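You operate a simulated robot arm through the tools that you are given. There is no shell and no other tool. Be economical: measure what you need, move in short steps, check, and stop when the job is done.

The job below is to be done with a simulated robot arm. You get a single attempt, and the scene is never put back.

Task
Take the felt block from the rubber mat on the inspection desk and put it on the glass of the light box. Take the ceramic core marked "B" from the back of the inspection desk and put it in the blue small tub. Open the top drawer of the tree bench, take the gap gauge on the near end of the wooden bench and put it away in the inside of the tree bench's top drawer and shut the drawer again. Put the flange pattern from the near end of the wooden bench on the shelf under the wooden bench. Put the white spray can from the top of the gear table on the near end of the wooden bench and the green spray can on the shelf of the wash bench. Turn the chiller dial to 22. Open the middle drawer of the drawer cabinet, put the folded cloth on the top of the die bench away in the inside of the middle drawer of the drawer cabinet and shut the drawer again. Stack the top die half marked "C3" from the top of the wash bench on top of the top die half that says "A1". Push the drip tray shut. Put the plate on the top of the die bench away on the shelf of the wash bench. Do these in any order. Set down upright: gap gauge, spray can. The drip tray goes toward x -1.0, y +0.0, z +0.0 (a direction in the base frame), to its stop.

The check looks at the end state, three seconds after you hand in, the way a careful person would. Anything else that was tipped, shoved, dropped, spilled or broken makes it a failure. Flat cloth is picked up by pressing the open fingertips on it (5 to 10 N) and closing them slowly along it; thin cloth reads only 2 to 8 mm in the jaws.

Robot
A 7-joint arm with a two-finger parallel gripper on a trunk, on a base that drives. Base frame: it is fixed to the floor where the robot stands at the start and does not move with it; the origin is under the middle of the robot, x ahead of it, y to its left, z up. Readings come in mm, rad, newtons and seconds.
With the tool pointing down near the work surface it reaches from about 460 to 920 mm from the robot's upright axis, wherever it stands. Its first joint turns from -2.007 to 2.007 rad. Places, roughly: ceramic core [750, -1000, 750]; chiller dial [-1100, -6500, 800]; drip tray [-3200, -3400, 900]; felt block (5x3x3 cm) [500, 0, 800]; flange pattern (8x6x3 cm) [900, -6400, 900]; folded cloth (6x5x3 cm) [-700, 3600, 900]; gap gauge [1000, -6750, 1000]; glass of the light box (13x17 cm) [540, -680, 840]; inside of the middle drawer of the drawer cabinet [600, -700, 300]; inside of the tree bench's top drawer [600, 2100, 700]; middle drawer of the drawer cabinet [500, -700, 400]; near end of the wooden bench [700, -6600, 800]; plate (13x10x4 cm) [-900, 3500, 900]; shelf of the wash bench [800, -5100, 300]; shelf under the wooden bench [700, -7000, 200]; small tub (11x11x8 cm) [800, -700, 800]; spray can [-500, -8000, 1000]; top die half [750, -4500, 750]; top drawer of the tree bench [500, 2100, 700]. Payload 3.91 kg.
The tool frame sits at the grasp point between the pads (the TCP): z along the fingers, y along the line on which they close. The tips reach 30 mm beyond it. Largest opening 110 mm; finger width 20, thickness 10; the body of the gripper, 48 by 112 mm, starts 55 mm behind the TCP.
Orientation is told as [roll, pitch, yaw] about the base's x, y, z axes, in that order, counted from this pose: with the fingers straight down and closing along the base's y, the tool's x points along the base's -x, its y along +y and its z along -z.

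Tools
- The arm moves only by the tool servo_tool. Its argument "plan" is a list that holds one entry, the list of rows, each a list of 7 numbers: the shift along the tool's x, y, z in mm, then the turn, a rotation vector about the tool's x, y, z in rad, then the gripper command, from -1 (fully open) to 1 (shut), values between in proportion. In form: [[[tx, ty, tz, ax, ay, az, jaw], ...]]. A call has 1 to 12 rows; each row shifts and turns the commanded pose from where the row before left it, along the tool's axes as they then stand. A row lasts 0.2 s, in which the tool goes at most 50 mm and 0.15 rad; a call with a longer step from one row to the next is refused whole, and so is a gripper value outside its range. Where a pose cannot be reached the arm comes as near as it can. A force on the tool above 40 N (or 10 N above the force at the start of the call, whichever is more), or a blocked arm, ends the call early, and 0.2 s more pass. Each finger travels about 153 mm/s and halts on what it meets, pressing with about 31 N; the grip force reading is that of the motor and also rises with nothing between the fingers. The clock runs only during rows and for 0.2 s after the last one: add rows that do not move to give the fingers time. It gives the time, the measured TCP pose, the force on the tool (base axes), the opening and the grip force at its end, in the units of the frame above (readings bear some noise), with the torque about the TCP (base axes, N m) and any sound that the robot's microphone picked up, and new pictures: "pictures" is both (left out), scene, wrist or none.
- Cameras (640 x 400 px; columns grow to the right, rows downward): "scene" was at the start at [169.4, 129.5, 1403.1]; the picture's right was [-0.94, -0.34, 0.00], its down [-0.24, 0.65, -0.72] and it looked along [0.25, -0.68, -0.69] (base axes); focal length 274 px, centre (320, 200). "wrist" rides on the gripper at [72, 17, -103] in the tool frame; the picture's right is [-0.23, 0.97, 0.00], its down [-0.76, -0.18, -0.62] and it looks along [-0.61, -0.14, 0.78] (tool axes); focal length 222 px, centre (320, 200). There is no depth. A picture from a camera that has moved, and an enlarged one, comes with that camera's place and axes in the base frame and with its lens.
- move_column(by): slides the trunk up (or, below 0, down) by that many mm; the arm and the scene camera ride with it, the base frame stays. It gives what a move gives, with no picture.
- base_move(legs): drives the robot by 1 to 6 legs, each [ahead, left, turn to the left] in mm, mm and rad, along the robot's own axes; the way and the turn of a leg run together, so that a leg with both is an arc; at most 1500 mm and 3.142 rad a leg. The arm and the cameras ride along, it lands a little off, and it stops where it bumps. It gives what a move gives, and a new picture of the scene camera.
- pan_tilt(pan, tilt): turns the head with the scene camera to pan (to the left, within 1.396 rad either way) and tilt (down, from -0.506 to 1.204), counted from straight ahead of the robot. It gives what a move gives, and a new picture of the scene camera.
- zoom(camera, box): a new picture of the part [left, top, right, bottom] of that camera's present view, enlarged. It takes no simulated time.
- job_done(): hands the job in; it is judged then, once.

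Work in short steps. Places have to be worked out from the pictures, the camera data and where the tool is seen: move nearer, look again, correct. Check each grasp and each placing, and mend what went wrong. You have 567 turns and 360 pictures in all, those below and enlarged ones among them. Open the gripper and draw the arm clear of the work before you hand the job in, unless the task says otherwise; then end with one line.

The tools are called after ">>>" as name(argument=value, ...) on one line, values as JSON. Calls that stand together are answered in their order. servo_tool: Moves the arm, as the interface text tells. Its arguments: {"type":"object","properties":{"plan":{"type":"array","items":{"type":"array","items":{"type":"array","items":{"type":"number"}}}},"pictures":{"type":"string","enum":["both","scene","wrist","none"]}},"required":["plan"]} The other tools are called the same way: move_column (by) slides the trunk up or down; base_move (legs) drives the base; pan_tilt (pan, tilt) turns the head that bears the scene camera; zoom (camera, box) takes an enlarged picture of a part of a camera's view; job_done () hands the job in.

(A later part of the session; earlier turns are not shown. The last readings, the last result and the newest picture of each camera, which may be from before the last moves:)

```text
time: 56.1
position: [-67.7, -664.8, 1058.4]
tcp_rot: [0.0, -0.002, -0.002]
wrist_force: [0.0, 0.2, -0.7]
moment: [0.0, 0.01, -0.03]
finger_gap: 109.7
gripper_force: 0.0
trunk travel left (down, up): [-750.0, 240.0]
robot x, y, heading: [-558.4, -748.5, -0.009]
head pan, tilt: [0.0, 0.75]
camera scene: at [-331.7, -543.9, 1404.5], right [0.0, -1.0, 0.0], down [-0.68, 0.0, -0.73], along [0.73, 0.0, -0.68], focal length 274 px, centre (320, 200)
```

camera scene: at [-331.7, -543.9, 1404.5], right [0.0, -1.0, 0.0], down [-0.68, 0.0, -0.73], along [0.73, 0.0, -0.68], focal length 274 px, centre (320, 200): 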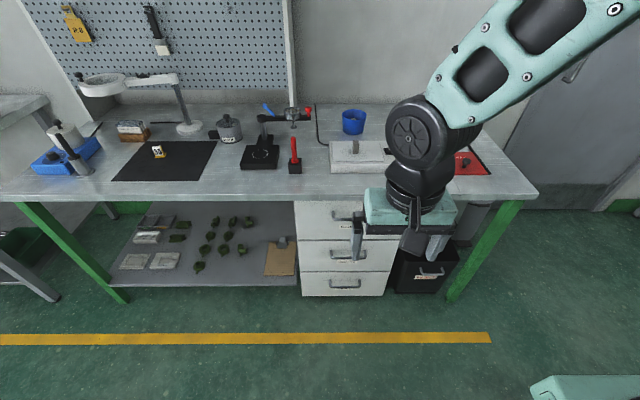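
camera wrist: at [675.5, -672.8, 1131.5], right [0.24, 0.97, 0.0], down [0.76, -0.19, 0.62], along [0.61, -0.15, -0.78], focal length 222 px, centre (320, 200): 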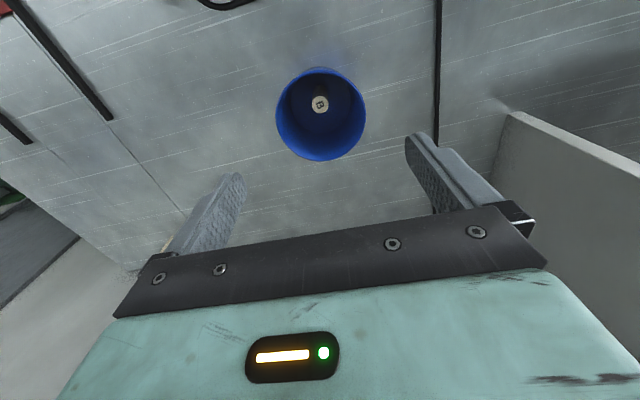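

I see the three-drawer cabinet; the middle handle is roughly at (380, -663, 400). I'll bring the arm forward and turn the tool horizontal (pointing +x, closing vertically).

>>> servo_tool(plan=[[[-45, 0, 0, 0, 0, 0, -1], [-45, 0, 0, 0, 0, 0, -1], [-45, 0, 0, 0, 0, 0, -1], [-45, 0, 0, 0, 0, 0, -1], [0, 0, 0, 0, -0.1428, 0, -1], [0, 0, 0, 0, -0.1428, 0, -1], [0, 0, 0, 0, -0.1428, 0, -1], [0, 0, 0, 0, -0.1428, 0, -1], [0, 0, 0, 0, -0.1428, 0, -1], [0, 0, 0, 0, -0.1428, 0, -1], [0, 0, 0, 0, -0.1428, 0, -1], [0, 0, 0, 0, -0.1428, 0, -1]]], pictures="none")

>>> servo_tool(plan=[[[0, 0, 0, 0, -0.1428, 0, -1], [0, 0, 0, 0, -0.1428, 0, -1], [0, 0, 0, 0, -0.1428, 0, -1], [0, 0, 0, 0, 0, 0.1428, -1], [0, 0, 0, 0, 0, 0.1428, -1], [0, 0, 0, 0, 0, 0.1428, -1], [0, 0, 0, 0, 0, 0.1428, -1], [0, 0, 0, 0, 0, 0.1428, -1], [0, 0, 0, 0, 0, 0.1428, -1], [0, 0, 0, 0, 0, 0.1428, -1], [0, 0, 0, 0, 0, 0.1428, -1], [0, 0, 0, 0, 0, 0.1428, -1]]], pictures="none")

>>> servo_tool(plan=[[[0, 0, 0, 0, 0, 0.1428, -1], [0, 0, 0, 0, 0, 0.1428, -1], [0, 0, 0, 0, 0, 0, -1]]], pictures="both")

```text
time: 58.9
position: [127.1, -699.1, 1064.0]
tcp_rot: [0.07, -1.15, -0.149]
wrist_force: [-0.2, 1.0, 0.1]
moment: [-0.04, 0.0, 0.01]
finger_gap: 110.0
gripper_force: 0.1
trunk travel left (down, up): [-750.0, 240.0]
robot x, y, heading: [-556.4, -753.2, -0.0]
head pan, tilt: [0.0, 0.75]
stopped in row 12: the arm was blocked; the commanded pose is now the measured one
```

```text
time: 61.5
position: [125.5, -697.1, 1063.2]
tcp_rot: [1.577, -0.265, -1.648]
wrist_force: [0.1, 0.5, 0.0]
moment: [-0.02, 0.03, -0.03]
finger_gap: 110.0
gripper_force: 0.1
trunk travel left (down, up): [-750.0, 240.0]
robot x, y, heading: [-557.9, -746.0, -0.001]
head pan, tilt: [0.0, 0.75]
```

```text
time: 62.3
position: [126.5, -697.2, 1061.8]
tcp_rot: [1.577, 0.021, -1.646]
wrist_force: [-0.7, -0.3, 0.5]
moment: [0.02, -0.02, -0.05]
finger_gap: 110.1
gripper_force: 0.1
trunk travel left (down, up): [-750.0, 240.0]
robot x, y, heading: [-555.1, -751.1, 0.005]
head pan, tilt: [0.0, 0.75]
camera scene: at [-331.7, -544.0, 1404.5], right [0.0, -1.0, 0.0], down [-0.68, 0.0, -0.73], along [0.73, 0.0, -0.68], focal length 274 px, centre (320, 200)
camera wrist: at [29.4, -616.2, 1080.4], right [-0.02, -0.25, 0.97], down [-0.68, -0.71, -0.2], along [0.73, -0.66, -0.15], focal length 222 px, centre (320, 200)
```

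scene: 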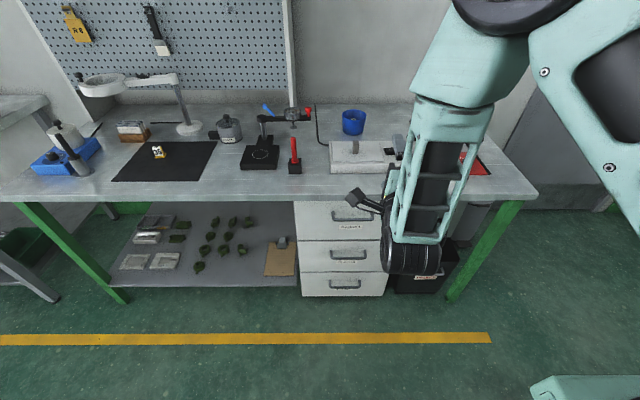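
wrist: 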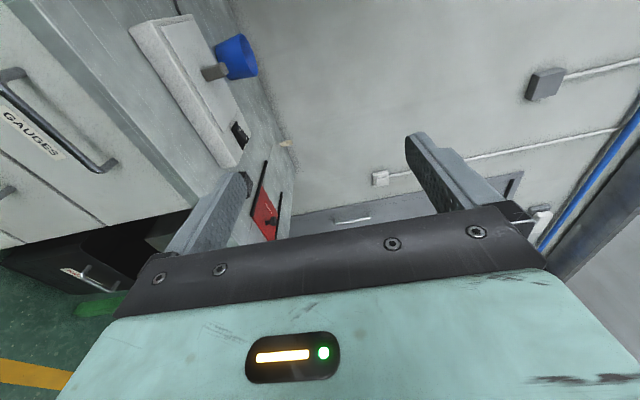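

The tool now points +x, 0.075 rad off in yaw. Correct that, then lower the trunk to drawer height.

>>> servo_tool(plan=[[[0, 0, 0, 0, 0.075, -0.02, -1], [0, 0, 0, 0, 0, 0, -1]]], pictures="none")

>>> move_column(by=-600)

>>> pan_tilt(pan=-0.1, tilt=0.55)

```text
time: 62.9
position: [124.5, -696.6, 1063.4]
tcp_rot: [1.578, -0.001, -1.572]
wrist_force: [0.2, 0.1, -0.1]
moment: [0.02, 0.0, 0.01]
finger_gap: 109.9
gripper_force: 0.2
trunk travel left (down, up): [-750.0, 240.0]
robot x, y, heading: [-556.4, -747.9, -0.006]
head pan, tilt: [0.0, 0.75]
```

```text
refused: -600 is not a number from -400 to 400
```

```text
time: 63.7
position: [125.7, -697.6, 1062.3]
tcp_rot: [1.578, -0.001, -1.573]
wrist_force: [0.3, 0.3, 0.1]
moment: [0.04, -0.01, 0.0]
finger_gap: 109.9
gripper_force: 0.1
trunk travel left (down, up): [-750.0, 240.0]
robot x, y, heading: [-558.1, -749.7, -0.007]
head pan, tilt: [-0.099, 0.55]
camera scene: at [-325.2, -552.9, 1421.9], right [-0.1, -0.99, 0.0], down [-0.52, 0.05, -0.85], along [0.85, -0.09, -0.52], focal length 274 px, centre (320, 200)
```

scene: 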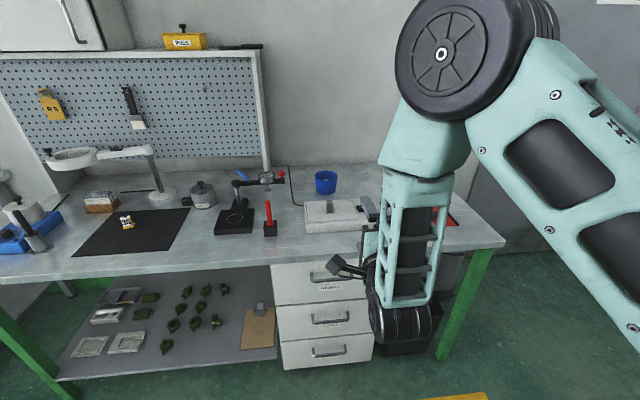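

The elbow leans forward near desk level, so I'll back off 250 mm, lower the trunk, and judge from there.

>>> base_move(legs=[[-250, 0, 0]])

>>> move_column(by=-400)

>>> move_column(by=-230)

>>> pan_tilt(pan=-0.1, tilt=0.2)

```text
time: 65.5
position: [-118.1, -695.3, 1062.5]
tcp_rot: [1.578, -0.002, -1.573]
wrist_force: [0.6, 0.5, 0.7]
moment: [0.02, 0.03, 0.02]
finger_gap: 109.9
gripper_force: 0.1
trunk travel left (down, up): [-750.0, 240.0]
robot x, y, heading: [-800.1, -753.7, 0.001]
head pan, tilt: [-0.099, 0.55]
camera scene: at [-568.0, -552.3, 1421.9], right [-0.1, -0.99, 0.0], down [-0.52, 0.05, -0.85], along [0.85, -0.09, -0.52], focal length 274 px, centre (320, 200)
```

scene: 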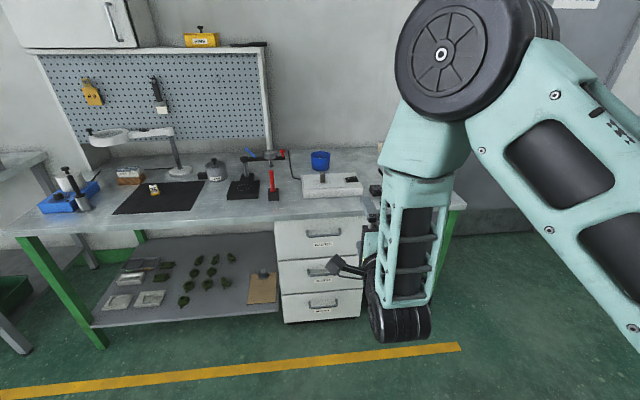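

```text
time: 69.3
position: [-117.8, -696.7, 662.3]
tcp_rot: [1.577, -0.002, -1.575]
wrist_force: [0.0, -0.2, -0.2]
moment: [0.02, 0.02, -0.03]
finger_gap: 109.9
gripper_force: 0.0
trunk travel left (down, up): [-350.0, 640.0]
robot x, y, heading: [-797.5, -750.3, -0.002]
head pan, tilt: [-0.099, 0.55]
```

```text
time: 71.7
position: [-117.5, -696.7, 433.2]
tcp_rot: [1.579, -0.003, -1.575]
wrist_force: [0.4, 0.4, 0.0]
moment: [-0.01, 0.01, 0.0]
finger_gap: 110.0
gripper_force: 0.1
trunk travel left (down, up): [-120.0, 870.0]
robot x, y, heading: [-801.1, -750.4, -0.003]
head pan, tilt: [-0.099, 0.55]
```

```text
time: 72.5
position: [-118.2, -695.8, 432.7]
tcp_rot: [1.577, -0.001, -1.576]
wrist_force: [0.2, 0.6, -0.1]
moment: [-0.03, -0.01, 0.0]
finger_gap: 110.0
gripper_force: 0.1
trunk travel left (down, up): [-120.0, 870.0]
robot x, y, heading: [-797.2, -748.6, -0.0]
head pan, tilt: [-0.099, 0.201]
camera scene: at [-564.6, -552.6, 824.1], right [-0.1, -0.99, 0.0], down [-0.2, 0.02, -0.98], along [0.97, -0.1, -0.2], focal length 274 px, centre (320, 200)
```

scene: 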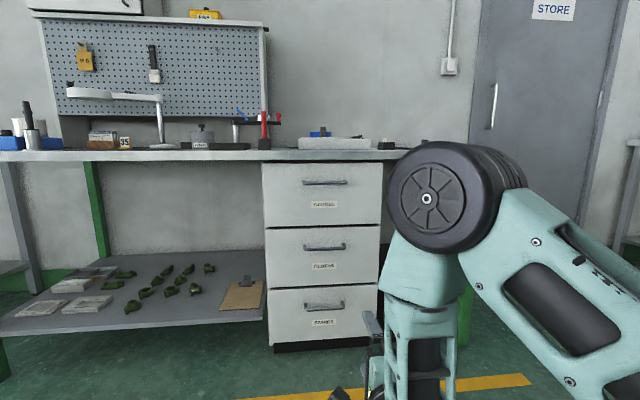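

Triangulating, the middle handle bar is at about (372, -668, 455). Extend the arm 220 mm forward at that height and see how the elbow moves.

>>> servo_tool(plan=[[[5, 4, 45, 0, 0, 0, -0.3], [5, 4, 45, 0, 0, 0, -0.3], [5, 4, 45, 0, 0, 0, -0.3], [5, 4, 45, 0, 0, 0, -0.3], [4, 3, 40, 0, 0, 0, -0.3], [3, 3, 0, 0, 0, 0, -0.3]]], pictures="both")

```text
time: 73.9
position: [103.1, -668.1, 457.9]
tcp_rot: [1.578, -0.002, -1.574]
wrist_force: [-0.3, -0.2, 0.4]
moment: [-0.01, -0.01, -0.03]
finger_gap: 71.6
gripper_force: 0.1
trunk travel left (down, up): [-120.0, 870.0]
robot x, y, heading: [-800.9, -749.7, -0.006]
head pan, tilt: [-0.099, 0.201]
camera scene: at [-564.6, -552.6, 824.2], right [-0.1, -0.99, 0.0], down [-0.2, 0.02, -0.98], along [0.97, -0.1, -0.2], focal length 274 px, centre (320, 200)
camera wrist: at [0.8, -595.9, 473.8], right [-0.01, -0.23, 0.97], down [-0.62, -0.76, -0.18], along [0.78, -0.61, -0.14], focal length 222 px, centre (320, 200)
```

scene: 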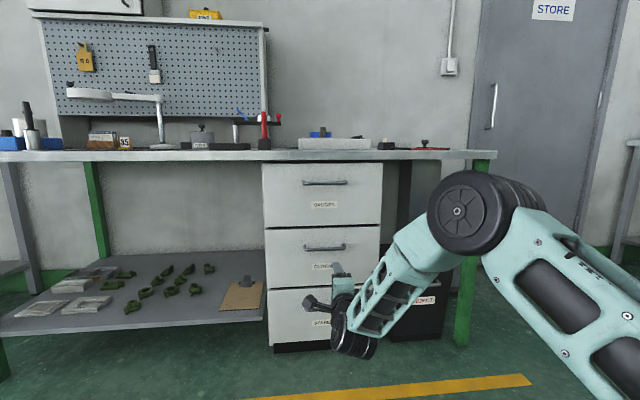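
wrist: 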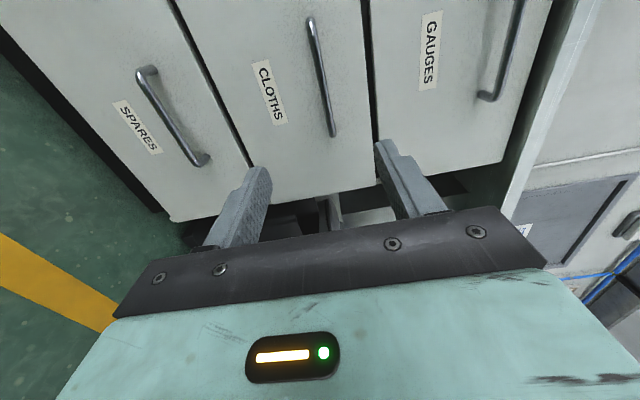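

The elbow is now low and behind. The middle drawer is labelled CLOTHS, handle centre about (372, -668, 463). Raise 5 mm and drive forward 220 mm.

>>> servo_tool(plan=[[[0, 5, 0, 0, 0, 0, -0.3], [0, 0, 0, 0, 0, 0, -0.3]]], pictures="none")

>>> base_move(legs=[[220, 0, 0]])

>>> servo_tool(plan=[[[0, 0, 0, 0, 0, 0, -0.3]]], pictures="wrist")

```text
time: 74.5
position: [100.6, -667.8, 461.3]
tcp_rot: [1.577, -0.003, -1.575]
wrist_force: [0.5, -0.2, 0.2]
moment: [-0.02, -0.01, -0.01]
finger_gap: 71.7
gripper_force: 0.0
trunk travel left (down, up): [-120.0, 870.0]
robot x, y, heading: [-800.1, -751.2, -0.004]
head pan, tilt: [-0.099, 0.201]
```

```text
time: 76.2
position: [314.9, -663.2, 461.8]
tcp_rot: [1.577, 0.0, -1.567]
wrist_force: [0.6, 0.4, -0.1]
moment: [-0.01, 0.01, 0.02]
finger_gap: 71.4
gripper_force: 0.1
trunk travel left (down, up): [-120.0, 870.0]
robot x, y, heading: [-587.8, -751.0, 0.008]
head pan, tilt: [-0.099, 0.201]
camera scene: at [-351.1, -551.2, 824.2], right [-0.1, -1.0, 0.0], down [-0.2, 0.02, -0.98], along [0.98, -0.09, -0.2], focal length 274 px, centre (320, 200)
```

scene: 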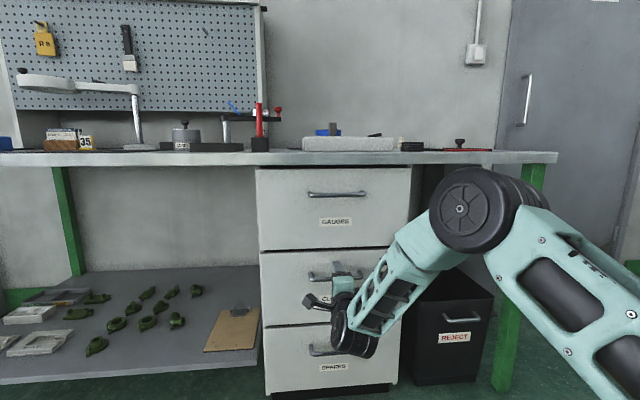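

```text
time: 76.6
position: [315.6, -663.7, 461.6]
tcp_rot: [1.577, -0.002, -1.569]
wrist_force: [-0.8, 0.2, 0.8]
moment: [-0.01, 0.01, -0.03]
finger_gap: 71.6
gripper_force: 0.1
trunk travel left (down, up): [-120.0, 870.0]
robot x, y, heading: [-580.4, -752.2, 0.002]
head pan, tilt: [-0.099, 0.201]
camera wrist: at [213.7, -590.9, 477.7], right [-0.01, -0.23, 0.97], down [-0.62, -0.76, -0.18], along [0.79, -0.6, -0.14], focal length 222 px, centre (320, 200)
```

wrist: 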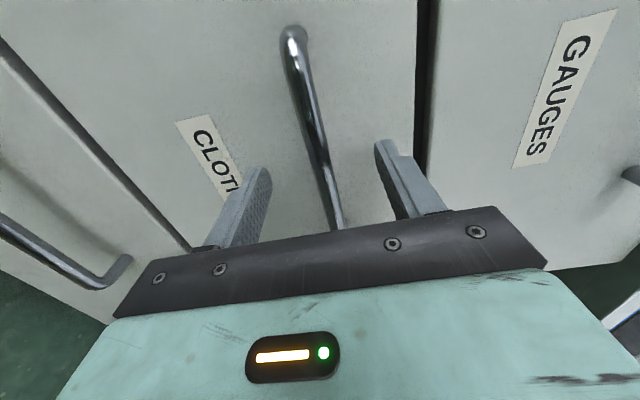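

The bar lies between the fingers. Advance slowly and close on it.

>>> servo_tool(plan=[[[0, 0, 15, 0, 0, 0, -0.3], [0, 0, 15, 0, 0, 0, -0.3], [0, 0, 10, 0, 0, 0, -0.3], [0, 0, 8, 0, 0, 0, -0.3], [0, 0, 0, 0, 0, 0, -0.3]]], pictures="wrist")

```text
time: 77.1
position: [331.6, -662.1, 460.3]
tcp_rot: [1.573, -0.001, -1.567]
wrist_force: [-18.5, -3.8, 8.1]
moment: [-0.15, 0.44, -0.17]
finger_gap: 67.4
gripper_force: 0.1
trunk travel left (down, up): [-120.0, 870.0]
robot x, y, heading: [-585.3, -751.4, 0.003]
head pan, tilt: [-0.099, 0.201]
stopped in row 2: the force on the tool passed its limit (the readings are from after the stop); the commanded pose is now the measured one
camera wrist: at [228.9, -590.2, 477.1], right [0.0, -0.23, 0.97], down [-0.62, -0.76, -0.18], along [0.78, -0.6, -0.14], focal length 222 px, centre (320, 200)
```

wrist: 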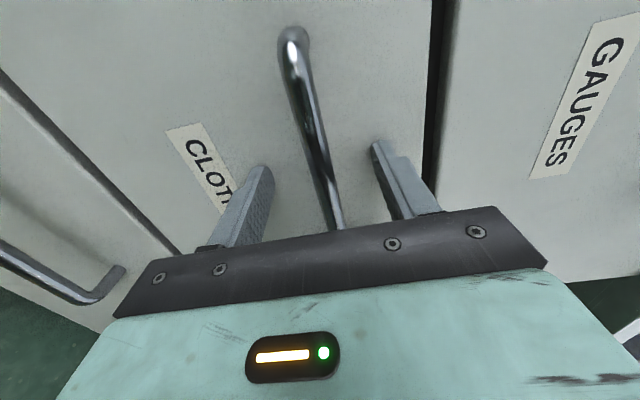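

The tips touched the drawer front at TCP x 332. Back 3 mm and close on the bar.

>>> servo_tool(plan=[[[0, 0, -3, 0, 0, 0, -0.3], [0, 0, 0, 0, 0, 0, 0.5], [0, 0, 0, 0, 0, 0, 1], [0, 0, 0, 0, 0, 0, 1], [0, 0, 0, 0, 0, 0, 1]]], pictures="wrist")

```text
time: 78.3
position: [329.3, -662.7, 465.0]
tcp_rot: [1.582, -0.001, -1.569]
wrist_force: [1.2, -0.4, 36.6]
moment: [0.07, 0.26, -0.19]
finger_gap: 11.5
gripper_force: 45.2
trunk travel left (down, up): [-120.0, 870.0]
robot x, y, heading: [-585.1, -752.2, 0.004]
head pan, tilt: [-0.099, 0.201]
camera wrist: at [227.3, -590.3, 480.8], right [-0.01, -0.23, 0.97], down [-0.62, -0.76, -0.18], along [0.78, -0.61, -0.13], focal length 222 px, centre (320, 200)
```

wrist: 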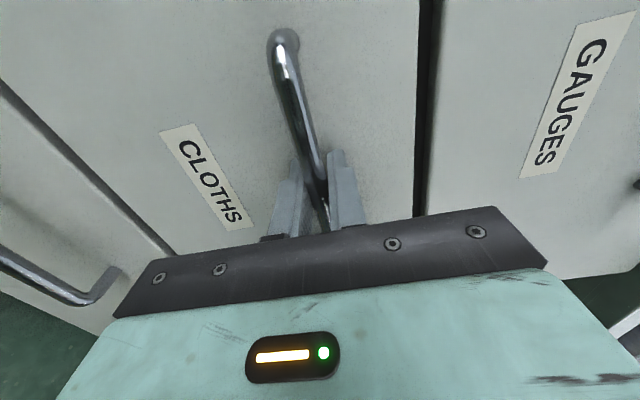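

The bar is held. Relieve the vertical load by 3 mm and pull.

>>> servo_tool(plan=[[[0, 4, 0, 0, 0, 0, 1], [0, 0, -8, 0, 0, 0, 1], [0, 0, -15, 0, 0, 0, 1], [0, 0, -20, 0, 0, 0, 1], [0, 0, -20, 0, 0, 0, 1]]], pictures="wrist")

```text
time: 79.5
position: [265.6, -663.5, 465.1]
tcp_rot: [1.573, 0.0, -1.569]
wrist_force: [1.0, -1.5, 27.1]
moment: [0.0, 0.18, -0.37]
finger_gap: 11.8
gripper_force: 45.2
trunk travel left (down, up): [-120.0, 870.0]
robot x, y, heading: [-585.1, -746.2, 0.004]
head pan, tilt: [-0.099, 0.201]
camera wrist: at [164.2, -590.5, 481.6], right [0.0, -0.23, 0.97], down [-0.62, -0.76, -0.18], along [0.78, -0.61, -0.14], focal length 222 px, centre (320, 200)
```

wrist: 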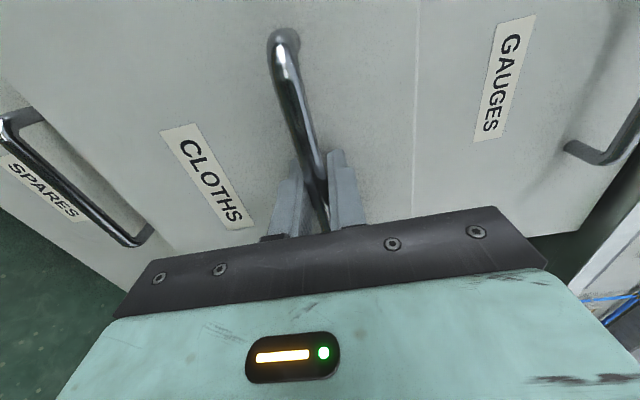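

The drawer slides. Continue pulling about 220 mm.

>>> servo_tool(plan=[[[0, 5, -20, 0, 0, 0, 1], [0, 0, -25, 0, 0, 0, 1], [0, 0, -25, 0, 0, 0, 1], [0, 0, -25, 0, 0, 0, 1], [0, 0, -25, 0, 0, 0, 1], [0, 0, -25, 0, 0, 0, 1], [0, 0, -25, 0, 0, 0, 1], [0, 0, -25, 0, 0, 0, 1], [0, 0, -20, 0, 0, 0, 1], [0, 0, 0, 0, 0, 0, 1]]], pictures="both")

```text
time: 81.7
position: [46.4, -663.4, 465.0]
tcp_rot: [1.558, -0.002, -1.565]
wrist_force: [-0.4, 2.0, -12.8]
moment: [0.23, 0.05, -0.49]
finger_gap: 11.5
gripper_force: 44.9
trunk travel left (down, up): [-120.0, 870.0]
robot x, y, heading: [-582.5, -749.5, 0.002]
head pan, tilt: [-0.099, 0.201]
stopped in row 10: the force on the tool passed its limit (the readings are from after the stop); the commanded pose is now the measured one
camera scene: at [-351.1, -551.1, 824.6], right [-0.1, -1.0, 0.0], down [-0.2, 0.02, -0.98], along [0.98, -0.09, -0.2], focal length 274 px, centre (320, 200)
camera wrist: at [-54.5, -591.3, 483.0], right [0.01, -0.22, 0.97], down [-0.62, -0.77, -0.17], along [0.78, -0.6, -0.15], focal length 222 px, centre (320, 200)
```

scene: 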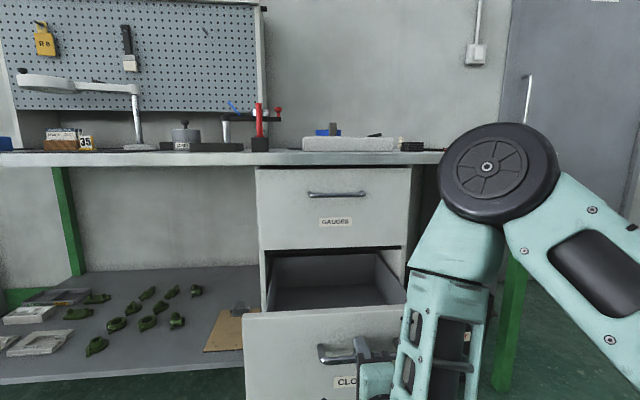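
wrist: 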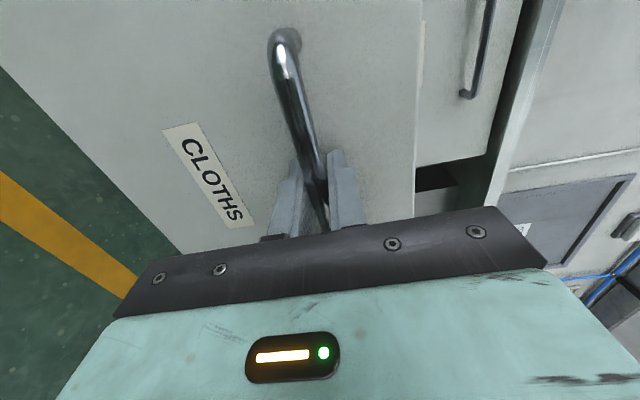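

The drawer is fully open (~285 mm). Release, back away with the base, and raise the trunk.

>>> servo_tool(plan=[[[0, 0, 0, 0, 0, 0, -0.3], [0, 0, 0, 0, 0, 0, -0.3], [0, 0, -20, 0, 0, 0, -0.3], [0, 0, -20, 0, 0, 0, -0.3], [0, 0, 0, 0, 0, 0, -0.3]]], pictures="none")

>>> base_move(legs=[[-150, 0, 0]])

>>> move_column(by=400)

>>> move_column(by=230)

>>> pan_tilt(pan=-0.1, tilt=0.9)

```text
time: 82.9
position: [13.0, -657.9, 464.7]
tcp_rot: [1.564, -0.001, -1.567]
wrist_force: [0.3, -0.2, 0.1]
moment: [0.0, 0.01, 0.03]
finger_gap: 71.7
gripper_force: 0.0
out of reach, approached as far as the arm can: row 4
trunk travel left (down, up): [-120.0, 870.0]
robot x, y, heading: [-585.5, -748.0, -0.003]
head pan, tilt: [-0.099, 0.201]
```

```text
time: 84.2
position: [-137.2, -659.8, 465.0]
tcp_rot: [1.563, -0.002, -1.569]
wrist_force: [-0.8, -0.2, -0.4]
moment: [0.01, 0.0, -0.01]
finger_gap: 71.3
gripper_force: 0.0
trunk travel left (down, up): [-120.0, 870.0]
robot x, y, heading: [-736.3, -754.1, 0.001]
head pan, tilt: [-0.099, 0.201]
camera scene: at [-501.1, -551.9, 824.2], right [-0.1, -1.0, 0.0], down [-0.2, 0.02, -0.98], along [0.98, -0.1, -0.2], focal length 274 px, centre (320, 200)
```

scene: 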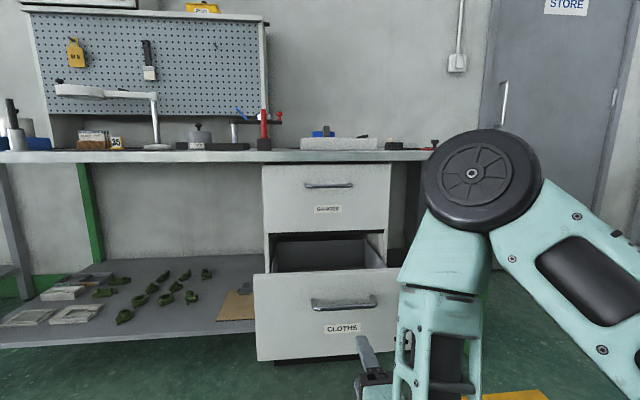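

```text
time: 88.1
position: [-136.5, -659.5, 864.4]
tcp_rot: [1.564, -0.001, -1.569]
wrist_force: [-0.5, 0.5, -0.3]
moment: [-0.03, 0.02, -0.01]
finger_gap: 71.5
gripper_force: 0.0
trunk travel left (down, up): [-520.0, 470.0]
robot x, y, heading: [-734.5, -747.1, 0.004]
head pan, tilt: [-0.099, 0.201]
```

```text
time: 90.5
position: [-136.8, -659.8, 1093.7]
tcp_rot: [1.564, -0.003, -1.569]
wrist_force: [-0.7, 0.1, 0.4]
moment: [-0.01, 0.02, -0.03]
finger_gap: 71.5
gripper_force: 0.1
trunk travel left (down, up): [-750.0, 240.0]
robot x, y, heading: [-736.9, -750.7, -0.003]
head pan, tilt: [-0.099, 0.201]
```

```text
time: 91.6
position: [-137.4, -659.7, 1094.0]
tcp_rot: [1.563, -0.002, -1.57]
wrist_force: [0.2, -0.1, 0.5]
moment: [-0.03, 0.01, -0.02]
finger_gap: 71.4
gripper_force: 0.0
trunk travel left (down, up): [-750.0, 240.0]
robot x, y, heading: [-730.4, -752.1, 0.001]
head pan, tilt: [-0.099, 0.901]
camera scene: at [-518.6, -550.2, 1392.7], right [-0.1, -1.0, 0.0], down [-0.78, 0.08, -0.62], along [0.62, -0.06, -0.78], focal length 274 px, centre (320, 200)
```

scene: 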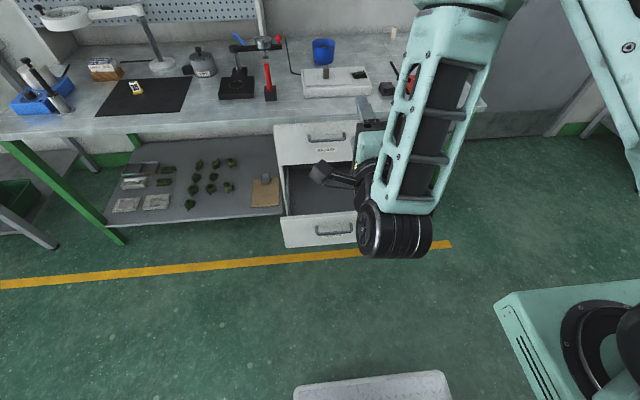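

Next, use the same tool pose to open the tree bench's top drawer: drive left along the corridor to y ≈ 2000.

>>> base_move(legs=[[80, 1380, 0], [0, 1380, 0]])

>>> pan_tilt(pan=0.2, tilt=0.7)

```text
time: 104.9
position: [-127.3, 2129.9, 1093.8]
tcp_rot: [1.563, -0.002, -1.509]
wrist_force: [0.2, 0.5, 0.0]
moment: [0.0, 0.02, -0.02]
finger_gap: 71.6
gripper_force: 0.1
trunk travel left (down, up): [-750.0, 240.0]
robot x, y, heading: [-720.0, 2004.6, 0.059]
head pan, tilt: [-0.099, 0.901]
camera scene: at [-514.7, 2217.1, 1392.6], right [-0.04, -1.0, 0.0], down [-0.78, 0.03, -0.62], along [0.62, -0.02, -0.78], focal length 274 px, centre (320, 200)
```

scene: 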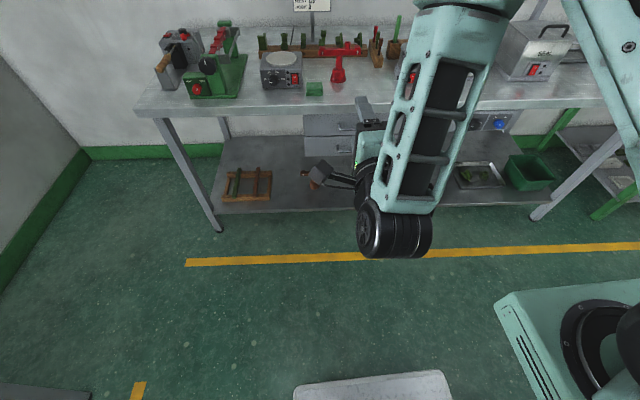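

```text
time: 105.7
position: [-126.3, 2129.9, 1094.8]
tcp_rot: [1.563, -0.003, -1.51]
wrist_force: [0.2, -1.1, -1.0]
moment: [-0.02, -0.04, 0.03]
finger_gap: 71.8
gripper_force: 0.1
trunk travel left (down, up): [-750.0, 240.0]
robot x, y, heading: [-721.2, 2003.5, 0.058]
head pan, tilt: [0.201, 0.7]
camera scene: at [-508.1, 2241.9, 1408.7], right [0.26, -0.97, 0.0], down [-0.62, -0.17, -0.76], along [0.74, 0.2, -0.64], focal length 274 px, centre (320, 200)
```

scene: 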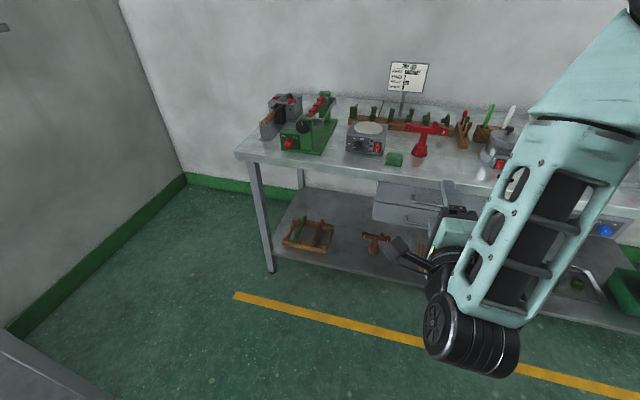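

Two drawers sit under the tree bench. Correct the heading and lower the trunk for a level view.

>>> base_move(legs=[[0, 0, -0.058]])

>>> move_column(by=-380)

>>> pan_tilt(pan=0.0, tilt=0.4)

```text
time: 106.6
position: [-120.9, 2095.4, 1094.1]
tcp_rot: [1.565, -0.002, -1.566]
wrist_force: [-0.2, 0.1, -0.2]
moment: [-0.02, -0.03, 0.0]
finger_gap: 71.7
gripper_force: 0.1
trunk travel left (down, up): [-750.0, 240.0]
robot x, y, heading: [-719.3, 2007.9, 0.004]
head pan, tilt: [0.201, 0.7]
camera scene: at [-494.6, 2229.2, 1408.8], right [0.2, -0.98, 0.0], down [-0.63, -0.13, -0.76], along [0.75, 0.15, -0.64], focal length 274 px, centre (320, 200)
```

scene: 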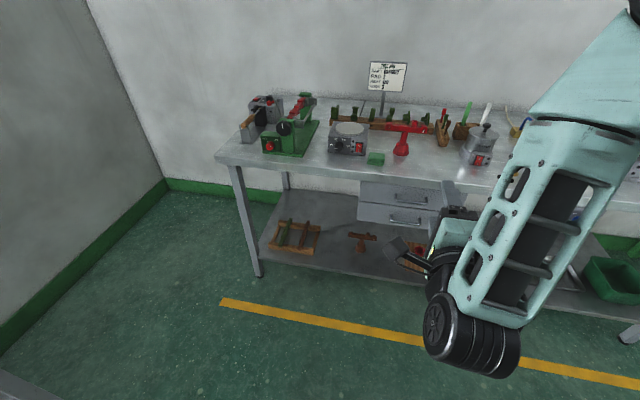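

```text
time: 110.2
position: [-120.6, 2095.6, 713.5]
tcp_rot: [1.563, -0.001, -1.569]
wrist_force: [0.4, 0.4, 0.5]
moment: [-0.02, -0.03, -0.02]
finger_gap: 71.7
gripper_force: 0.0
trunk travel left (down, up): [-370.0, 620.0]
robot x, y, heading: [-719.2, 2004.1, 0.001]
head pan, tilt: [0.201, 0.7]
```

```text
time: 111.0
position: [-121.7, 2096.1, 713.7]
tcp_rot: [1.565, -0.002, -1.567]
wrist_force: [0.5, 0.4, -0.3]
moment: [-0.02, -0.02, 0.02]
finger_gap: 71.5
gripper_force: 0.1
trunk travel left (down, up): [-370.0, 620.0]
robot x, y, heading: [-719.8, 2005.2, 0.0]
head pan, tilt: [0.0, 0.4]
camera scene: at [-485.2, 2212.3, 1055.6], right [0.0, -1.0, 0.0], down [-0.39, 0.0, -0.92], along [0.92, 0.0, -0.39], focal length 274 px, centre (320, 200)
```

scene: 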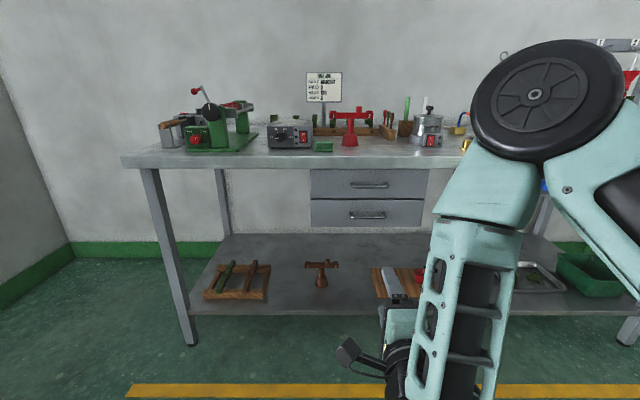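

The top handle is at about (345, 2053, 760). Raise 46 mm, extend the arm toward it.

>>> move_column(by=46)

>>> servo_tool(plan=[[[-7, 0, 43, 0, 0, 0, -0.3], [-7, 0, 43, 0, 0, 0, -0.3], [-7, 0, 43, 0, 0, 0, -0.3], [-7, 0, 43, 0, 0, 0, -0.3], [-7, 0, 43, 0, 0, 0, -0.3], [-7, 0, 43, 0, 0, 0, -0.3], [0, 0, 42, 0, 0, 0, -0.3], [0, 0, 0, 0, 0, 0, -0.3]]], pictures="both")

```text
time: 111.9
position: [-121.8, 2095.2, 760.3]
tcp_rot: [1.564, -0.003, -1.567]
wrist_force: [0.3, -1.3, 0.1]
moment: [-0.01, 0.01, 0.01]
finger_gap: 71.4
gripper_force: 0.1
trunk travel left (down, up): [-416.0, 574.0]
robot x, y, heading: [-720.9, 2006.8, 0.003]
head pan, tilt: [0.0, 0.4]
```

```text
time: 113.7
position: [178.7, 2056.4, 759.5]
tcp_rot: [1.564, -0.003, -1.566]
wrist_force: [-0.3, -0.5, 0.2]
moment: [-0.02, 0.02, 0.0]
finger_gap: 71.5
gripper_force: 0.0
trunk travel left (down, up): [-416.0, 574.0]
robot x, y, heading: [-721.1, 2000.8, 0.006]
head pan, tilt: [0.0, 0.4]
camera scene: at [-485.2, 2212.3, 1101.6], right [0.0, -1.0, 0.0], down [-0.39, 0.0, -0.92], along [0.92, 0.0, -0.39], focal length 274 px, centre (320, 200)
camera wrist: at [77.0, 2128.8, 776.0], right [0.01, -0.22, 0.97], down [-0.62, -0.76, -0.17], along [0.78, -0.6, -0.15], focal length 222 px, centre (320, 200)
```

scene: 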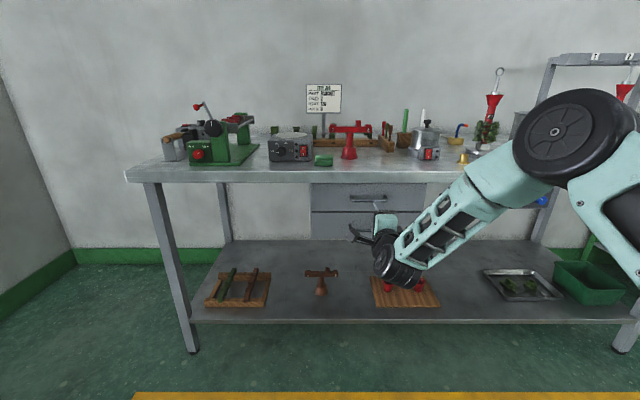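
wrist: 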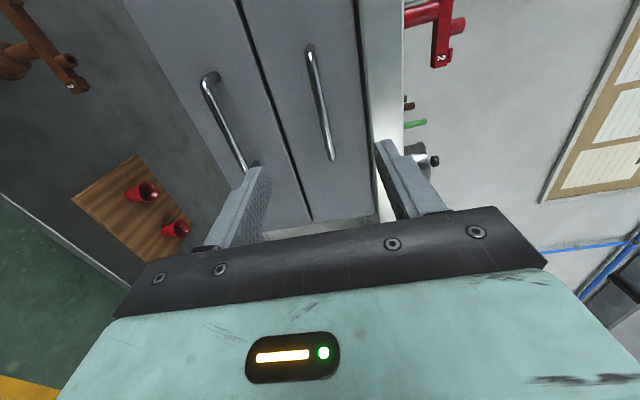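

Narrow the jaws, drive 130 mm forward, then check.

>>> servo_tool(plan=[[[0, -2, 0, 0, 0, 0, 0.2], [0, 0, 0, 0, 0, 0, 0.2]]], pictures="none")

>>> base_move(legs=[[130, 0, 0]])

>>> servo_tool(plan=[[[0, 0, 0, 0, 0, 0, 0.2]]], pictures="wrist")

```text
time: 114.3
position: [177.0, 2055.3, 757.2]
tcp_rot: [1.564, -0.002, -1.567]
wrist_force: [0.0, -0.5, -0.3]
moment: [-0.01, 0.02, -0.03]
finger_gap: 44.1
gripper_force: 0.0
trunk travel left (down, up): [-416.0, 574.0]
robot x, y, heading: [-718.1, 2006.3, 0.001]
head pan, tilt: [0.0, 0.4]
```

```text
time: 115.6
position: [308.2, 2056.0, 757.8]
tcp_rot: [1.564, -0.001, -1.568]
wrist_force: [0.8, -0.4, -0.6]
moment: [-0.05, -0.02, 0.01]
finger_gap: 44.2
gripper_force: 0.1
trunk travel left (down, up): [-416.0, 574.0]
robot x, y, heading: [-586.7, 2002.7, 0.008]
head pan, tilt: [0.0, 0.4]
camera scene: at [-354.6, 2212.8, 1101.6], right [0.0, -1.0, 0.0], down [-0.39, 0.0, -0.92], along [0.92, 0.0, -0.39], focal length 274 px, centre (320, 200)
```

scene: 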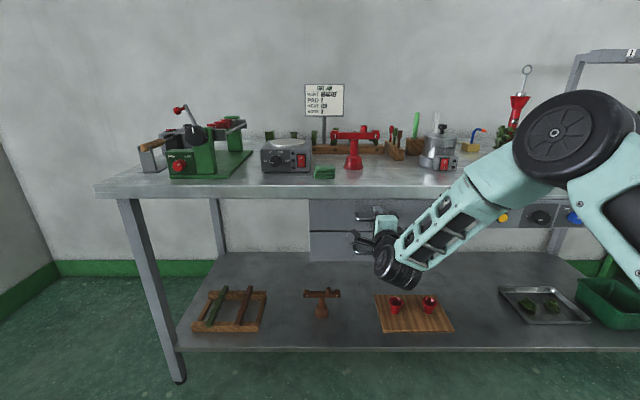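

```text
time: 116.0
position: [309.8, 2057.0, 756.5]
tcp_rot: [1.564, -0.002, -1.566]
wrist_force: [-1.1, -0.4, 0.1]
moment: [-0.01, -0.02, 0.01]
finger_gap: 44.0
gripper_force: 0.0
trunk travel left (down, up): [-416.0, 574.0]
robot x, y, heading: [-588.9, 2007.6, 0.004]
head pan, tilt: [0.0, 0.4]
camera wrist: at [207.2, 2129.0, 774.2], right [0.01, -0.22, 0.97], down [-0.62, -0.76, -0.17], along [0.78, -0.6, -0.15], focal length 222 px, centre (320, 200)
```

wrist: 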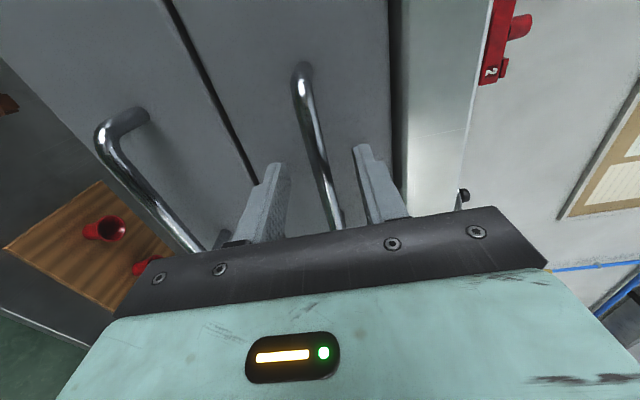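

>>> servo_tool(plan=[[[0, 0, 8, 0, 0, 0, 0.2], [0, 0, 8, 0, 0, 0, 0.2], [0, 0, 8, 0, 0, 0, 0.2], [0, 0, 6, 0, 0, 0, 0.2], [0, 0, 0, 0, 0, 0, 0.2]]], pictures="wrist")

```text
time: 116.5
position: [317.3, 2057.2, 755.5]
tcp_rot: [1.563, -0.002, -1.567]
wrist_force: [-21.6, -4.5, 4.9]
moment: [0.19, -0.8, -0.19]
finger_gap: 46.3
gripper_force: 2.1
trunk travel left (down, up): [-416.0, 574.0]
robot x, y, heading: [-588.8, 2000.2, 0.005]
head pan, tilt: [0.0, 0.4]
stopped in row 2: the force on the tool passed its limit (the readings are from after the stop); the commanded pose is now the measured one
camera wrist: at [215.2, 2129.4, 773.3], right [0.01, -0.23, 0.97], down [-0.62, -0.76, -0.17], along [0.78, -0.6, -0.15], focal length 222 px, centre (320, 200)
```

wrist: 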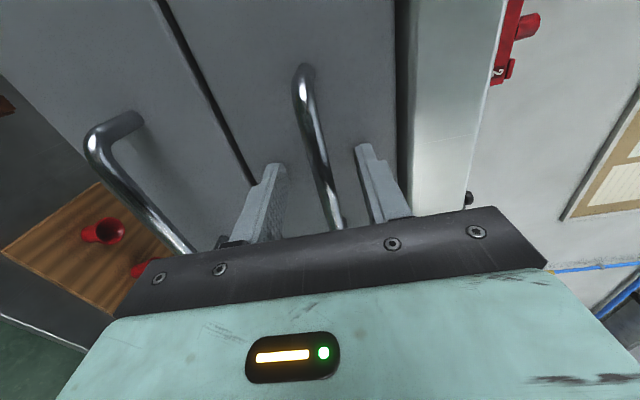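

>>> servo_tool(plan=[[[0, 0, -3, 0, 0, 0, 0.2], [0, 0, 0, 0, 0, 0, 0.6], [0, 0, 0, 0, 0, 0, 1], [0, 0, 0, 0, 0, 0, 1]]], pictures="wrist")

```text
time: 117.5
position: [315.5, 2058.4, 760.2]
tcp_rot: [1.572, -0.001, -1.569]
wrist_force: [0.5, 0.1, 32.4]
moment: [0.06, 0.19, -0.25]
finger_gap: 9.7
gripper_force: 45.1
trunk travel left (down, up): [-416.0, 574.0]
robot x, y, heading: [-588.6, 2007.8, 0.001]
head pan, tilt: [0.0, 0.4]
camera wrist: at [213.9, 2130.0, 776.8], right [0.0, -0.23, 0.97], down [-0.62, -0.76, -0.18], along [0.78, -0.61, -0.14], focal length 222 px, centre (320, 200)
```

wrist: 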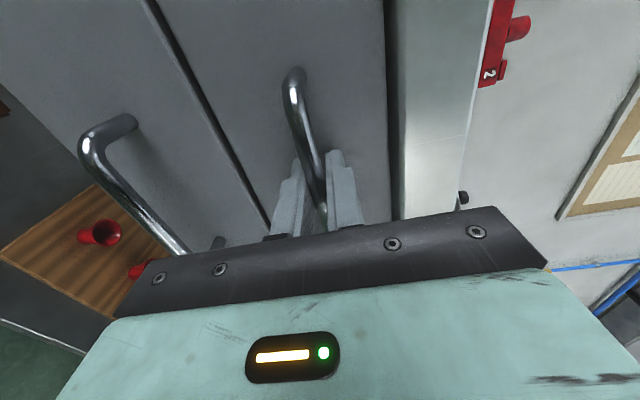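

The bar is gripped (9.7 mm). Relieve vertically 4 mm and pull gently.

>>> servo_tool(plan=[[[0, 4, 0, 0, 0, 0, 1], [0, 0, -8, 0, 0, 0, 1], [0, 0, -15, 0, 0, 0, 1], [0, 0, -20, 0, 0, 0, 1], [0, 0, -25, 0, 0, 0, 1], [0, 0, -25, 0, 0, 0, 1], [0, 0, -25, 0, 0, 0, 1], [0, 0, -25, 0, 0, 0, 1], [0, 0, -25, 0, 0, 0, 1], [0, 0, -25, 0, 0, 0, 1], [0, 0, -20, 0, 0, 0, 1]]], pictures="scene")

```text
time: 119.9
position: [101.8, 2057.2, 759.7]
tcp_rot: [1.554, -0.004, -1.569]
wrist_force: [0.2, -10.4, 9.0]
moment: [0.16, 0.07, -0.31]
finger_gap: 9.8
gripper_force: 44.7
trunk travel left (down, up): [-416.0, 574.0]
robot x, y, heading: [-587.4, 2006.0, 0.004]
head pan, tilt: [0.0, 0.4]
camera scene: at [-355.2, 2212.3, 1101.5], right [0.0, -1.0, 0.0], down [-0.39, 0.0, -0.92], along [0.92, 0.0, -0.39], focal length 274 px, centre (320, 200)
```

scene: 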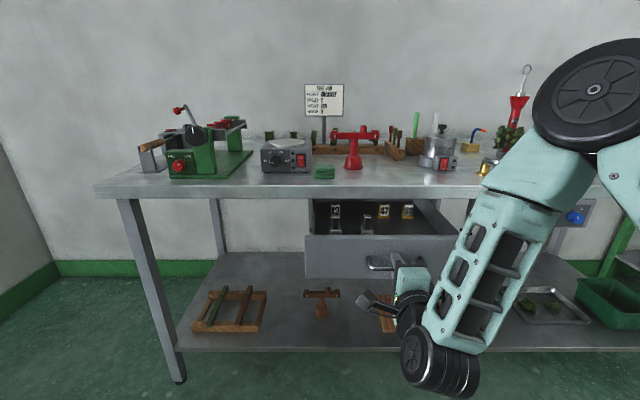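

The drawer opens and holds gauges with tags. Pull until its stop.

>>> servo_tool(plan=[[[0, 0, -20, 0, 0, 0, 1], [0, 0, -20, 0, 0, 0, 1], [0, 0, -20, 0, 0, 0, 1], [0, 0, -10, 0, 0, 0, 1], [0, 0, 0, 0, 0, 0, 1]]], pictures="none")

```text
time: 121.0
position: [42.0, 2058.1, 759.8]
tcp_rot: [1.566, -0.005, -1.582]
wrist_force: [-0.3, -5.9, 4.0]
moment: [0.35, 0.02, 0.61]
finger_gap: 9.6
gripper_force: 45.3
out of reach, approached as far as the arm can: row 3, 4
trunk travel left (down, up): [-416.0, 574.0]
robot x, y, heading: [-588.5, 2005.2, 0.001]
head pan, tilt: [0.0, 0.4]
stopped in row 5: the force on the tool passed its limit (the readings are from after the stop); the commanded pose is now the measured one
```

Opened about 273 mm. Release and back off with the base, then look into the drawer.

>>> servo_tool(plan=[[[0, 0, 0, 0, 0, 0, 0.2], [0, 0, 0, 0, 0, 0, 0.2], [0, 0, 0, 0, 0, 0, 0.2]]], pictures="none")

>>> base_move(legs=[[-200, 0, 0]])

>>> move_column(by=400)

>>> pan_tilt(pan=-0.05, tilt=0.8)

```text
time: 121.8
position: [43.4, 2059.0, 760.0]
tcp_rot: [1.565, -0.005, -1.581]
wrist_force: [-1.0, 0.1, 0.8]
moment: [0.0, -0.02, 0.03]
finger_gap: 43.8
gripper_force: 0.0
trunk travel left (down, up): [-416.0, 574.0]
robot x, y, heading: [-591.5, 2003.7, 0.001]
head pan, tilt: [0.0, 0.4]
```

```text
time: 123.4
position: [-125.9, 2057.6, 762.3]
tcp_rot: [1.569, -0.003, -1.58]
wrist_force: [-0.2, -1.6, -0.6]
moment: [-0.03, -0.04, -0.02]
finger_gap: 44.0
gripper_force: 0.0
trunk travel left (down, up): [-416.0, 574.0]
robot x, y, heading: [-754.4, 2003.5, 0.002]
head pan, tilt: [0.0, 0.4]
stopped in leg 1: the robot was blocked; the commanded pose is now the measured one
camera scene: at [-521.1, 2211.6, 1101.6], right [0.0, -1.0, 0.0], down [-0.39, 0.0, -0.92], along [0.92, 0.0, -0.39], focal length 274 px, centre (320, 200)
```

scene: 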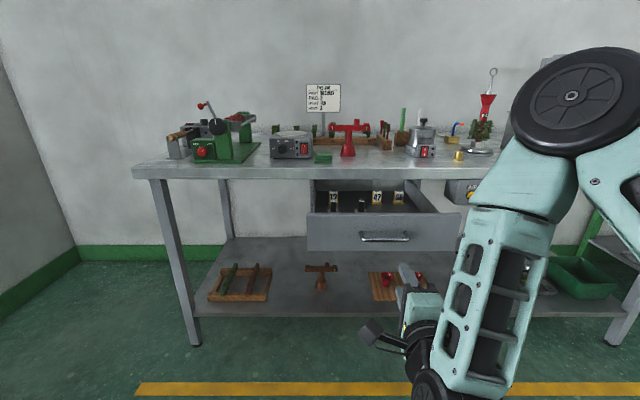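

```text
time: 127.2
position: [-125.9, 2057.9, 1161.7]
tcp_rot: [1.569, -0.004, -1.582]
wrist_force: [-0.9, 0.2, -0.8]
moment: [-0.02, 0.0, 0.02]
finger_gap: 43.9
gripper_force: 0.1
trunk travel left (down, up): [-816.0, 174.0]
robot x, y, heading: [-758.2, 2003.4, 0.003]
head pan, tilt: [0.0, 0.4]
```

```text
time: 128.1
position: [-126.5, 2057.4, 1161.7]
tcp_rot: [1.567, -0.005, -1.581]
wrist_force: [0.3, -0.3, -0.4]
moment: [-0.04, -0.03, -0.01]
finger_gap: 44.2
gripper_force: 0.0
trunk travel left (down, up): [-816.0, 174.0]
robot x, y, heading: [-756.2, 2004.5, 0.001]
head pan, tilt: [-0.051, 0.799]
camera scene: at [-533.0, 2207.5, 1466.5], right [-0.05, -1.0, 0.0], down [-0.72, 0.03, -0.7], along [0.7, -0.03, -0.72], focal length 274 px, centre (320, 200)
```

scene: 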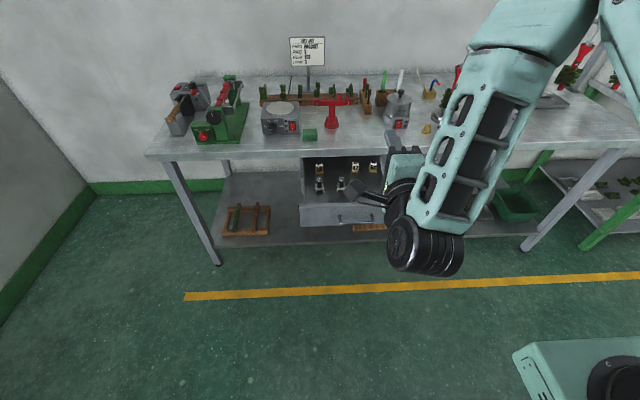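

The base bumped something behind at x ≈ -755; I'll move forward a little and later inspect. Zoom into the drawer now.

>>> zoom(camera="scene", box=[280, 140, 400, 240])

>>> base_move(legs=[[60, 0, 0]])

>>> pan_tilt(pan=1.39, tilt=0.6)

```text
4.00 times, centred on (340, 190) of scene
camera zoom: at [-533.0, 2207.5, 1466.5], right [-0.05, -1.0, 0.0], down [-0.72, 0.03, -0.7], along [0.7, -0.03, -0.72], focal length 1097 px, centre (240, 240)
```

zoom: 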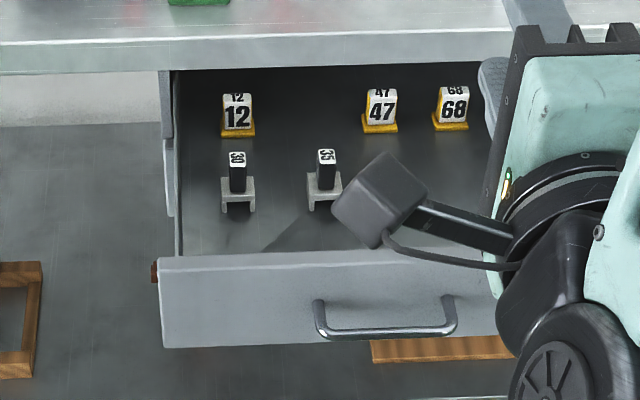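

```text
time: 129.1
position: [-68.6, 2058.9, 1162.6]
tcp_rot: [1.57, -0.006, -1.58]
wrist_force: [0.4, 0.6, -0.6]
moment: [0.0, 0.0, -0.03]
finger_gap: 44.2
gripper_force: 0.2
trunk travel left (down, up): [-816.0, 174.0]
robot x, y, heading: [-698.5, 2003.4, 0.001]
head pan, tilt: [-0.051, 0.799]
camera scene: at [-475.9, 2207.9, 1466.6], right [-0.05, -1.0, 0.0], down [-0.72, 0.03, -0.7], along [0.7, -0.03, -0.72], focal length 274 px, centre (320, 200)
```

scene: 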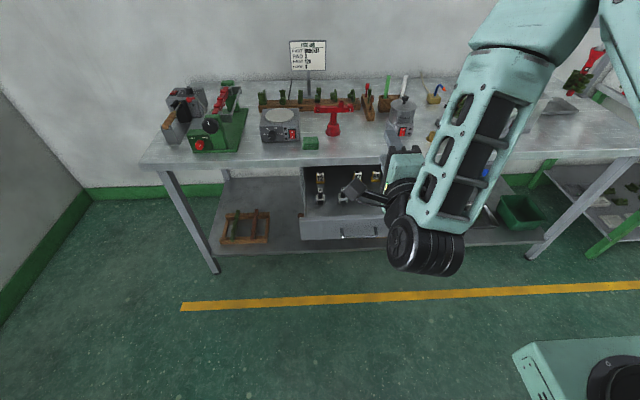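

```text
time: 130.6
position: [-69.1, 2057.6, 1160.9]
tcp_rot: [1.568, -0.005, -1.581]
wrist_force: [-0.1, -0.4, 0.8]
moment: [0.02, 0.0, -0.01]
finger_gap: 44.1
gripper_force: 0.0
trunk travel left (down, up): [-816.0, 174.0]
robot x, y, heading: [-701.0, 2005.0, 0.002]
head pan, tilt: [1.389, 0.6]
camera scene: at [-540.6, 2298.7, 1483.4], right [0.98, -0.18, 0.0], down [-0.1, -0.56, -0.83], along [0.15, 0.81, -0.56], focal length 274 px, centre (320, 200)
```

scene: 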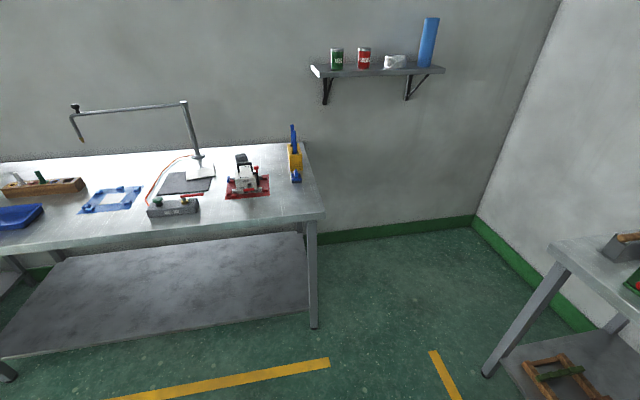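

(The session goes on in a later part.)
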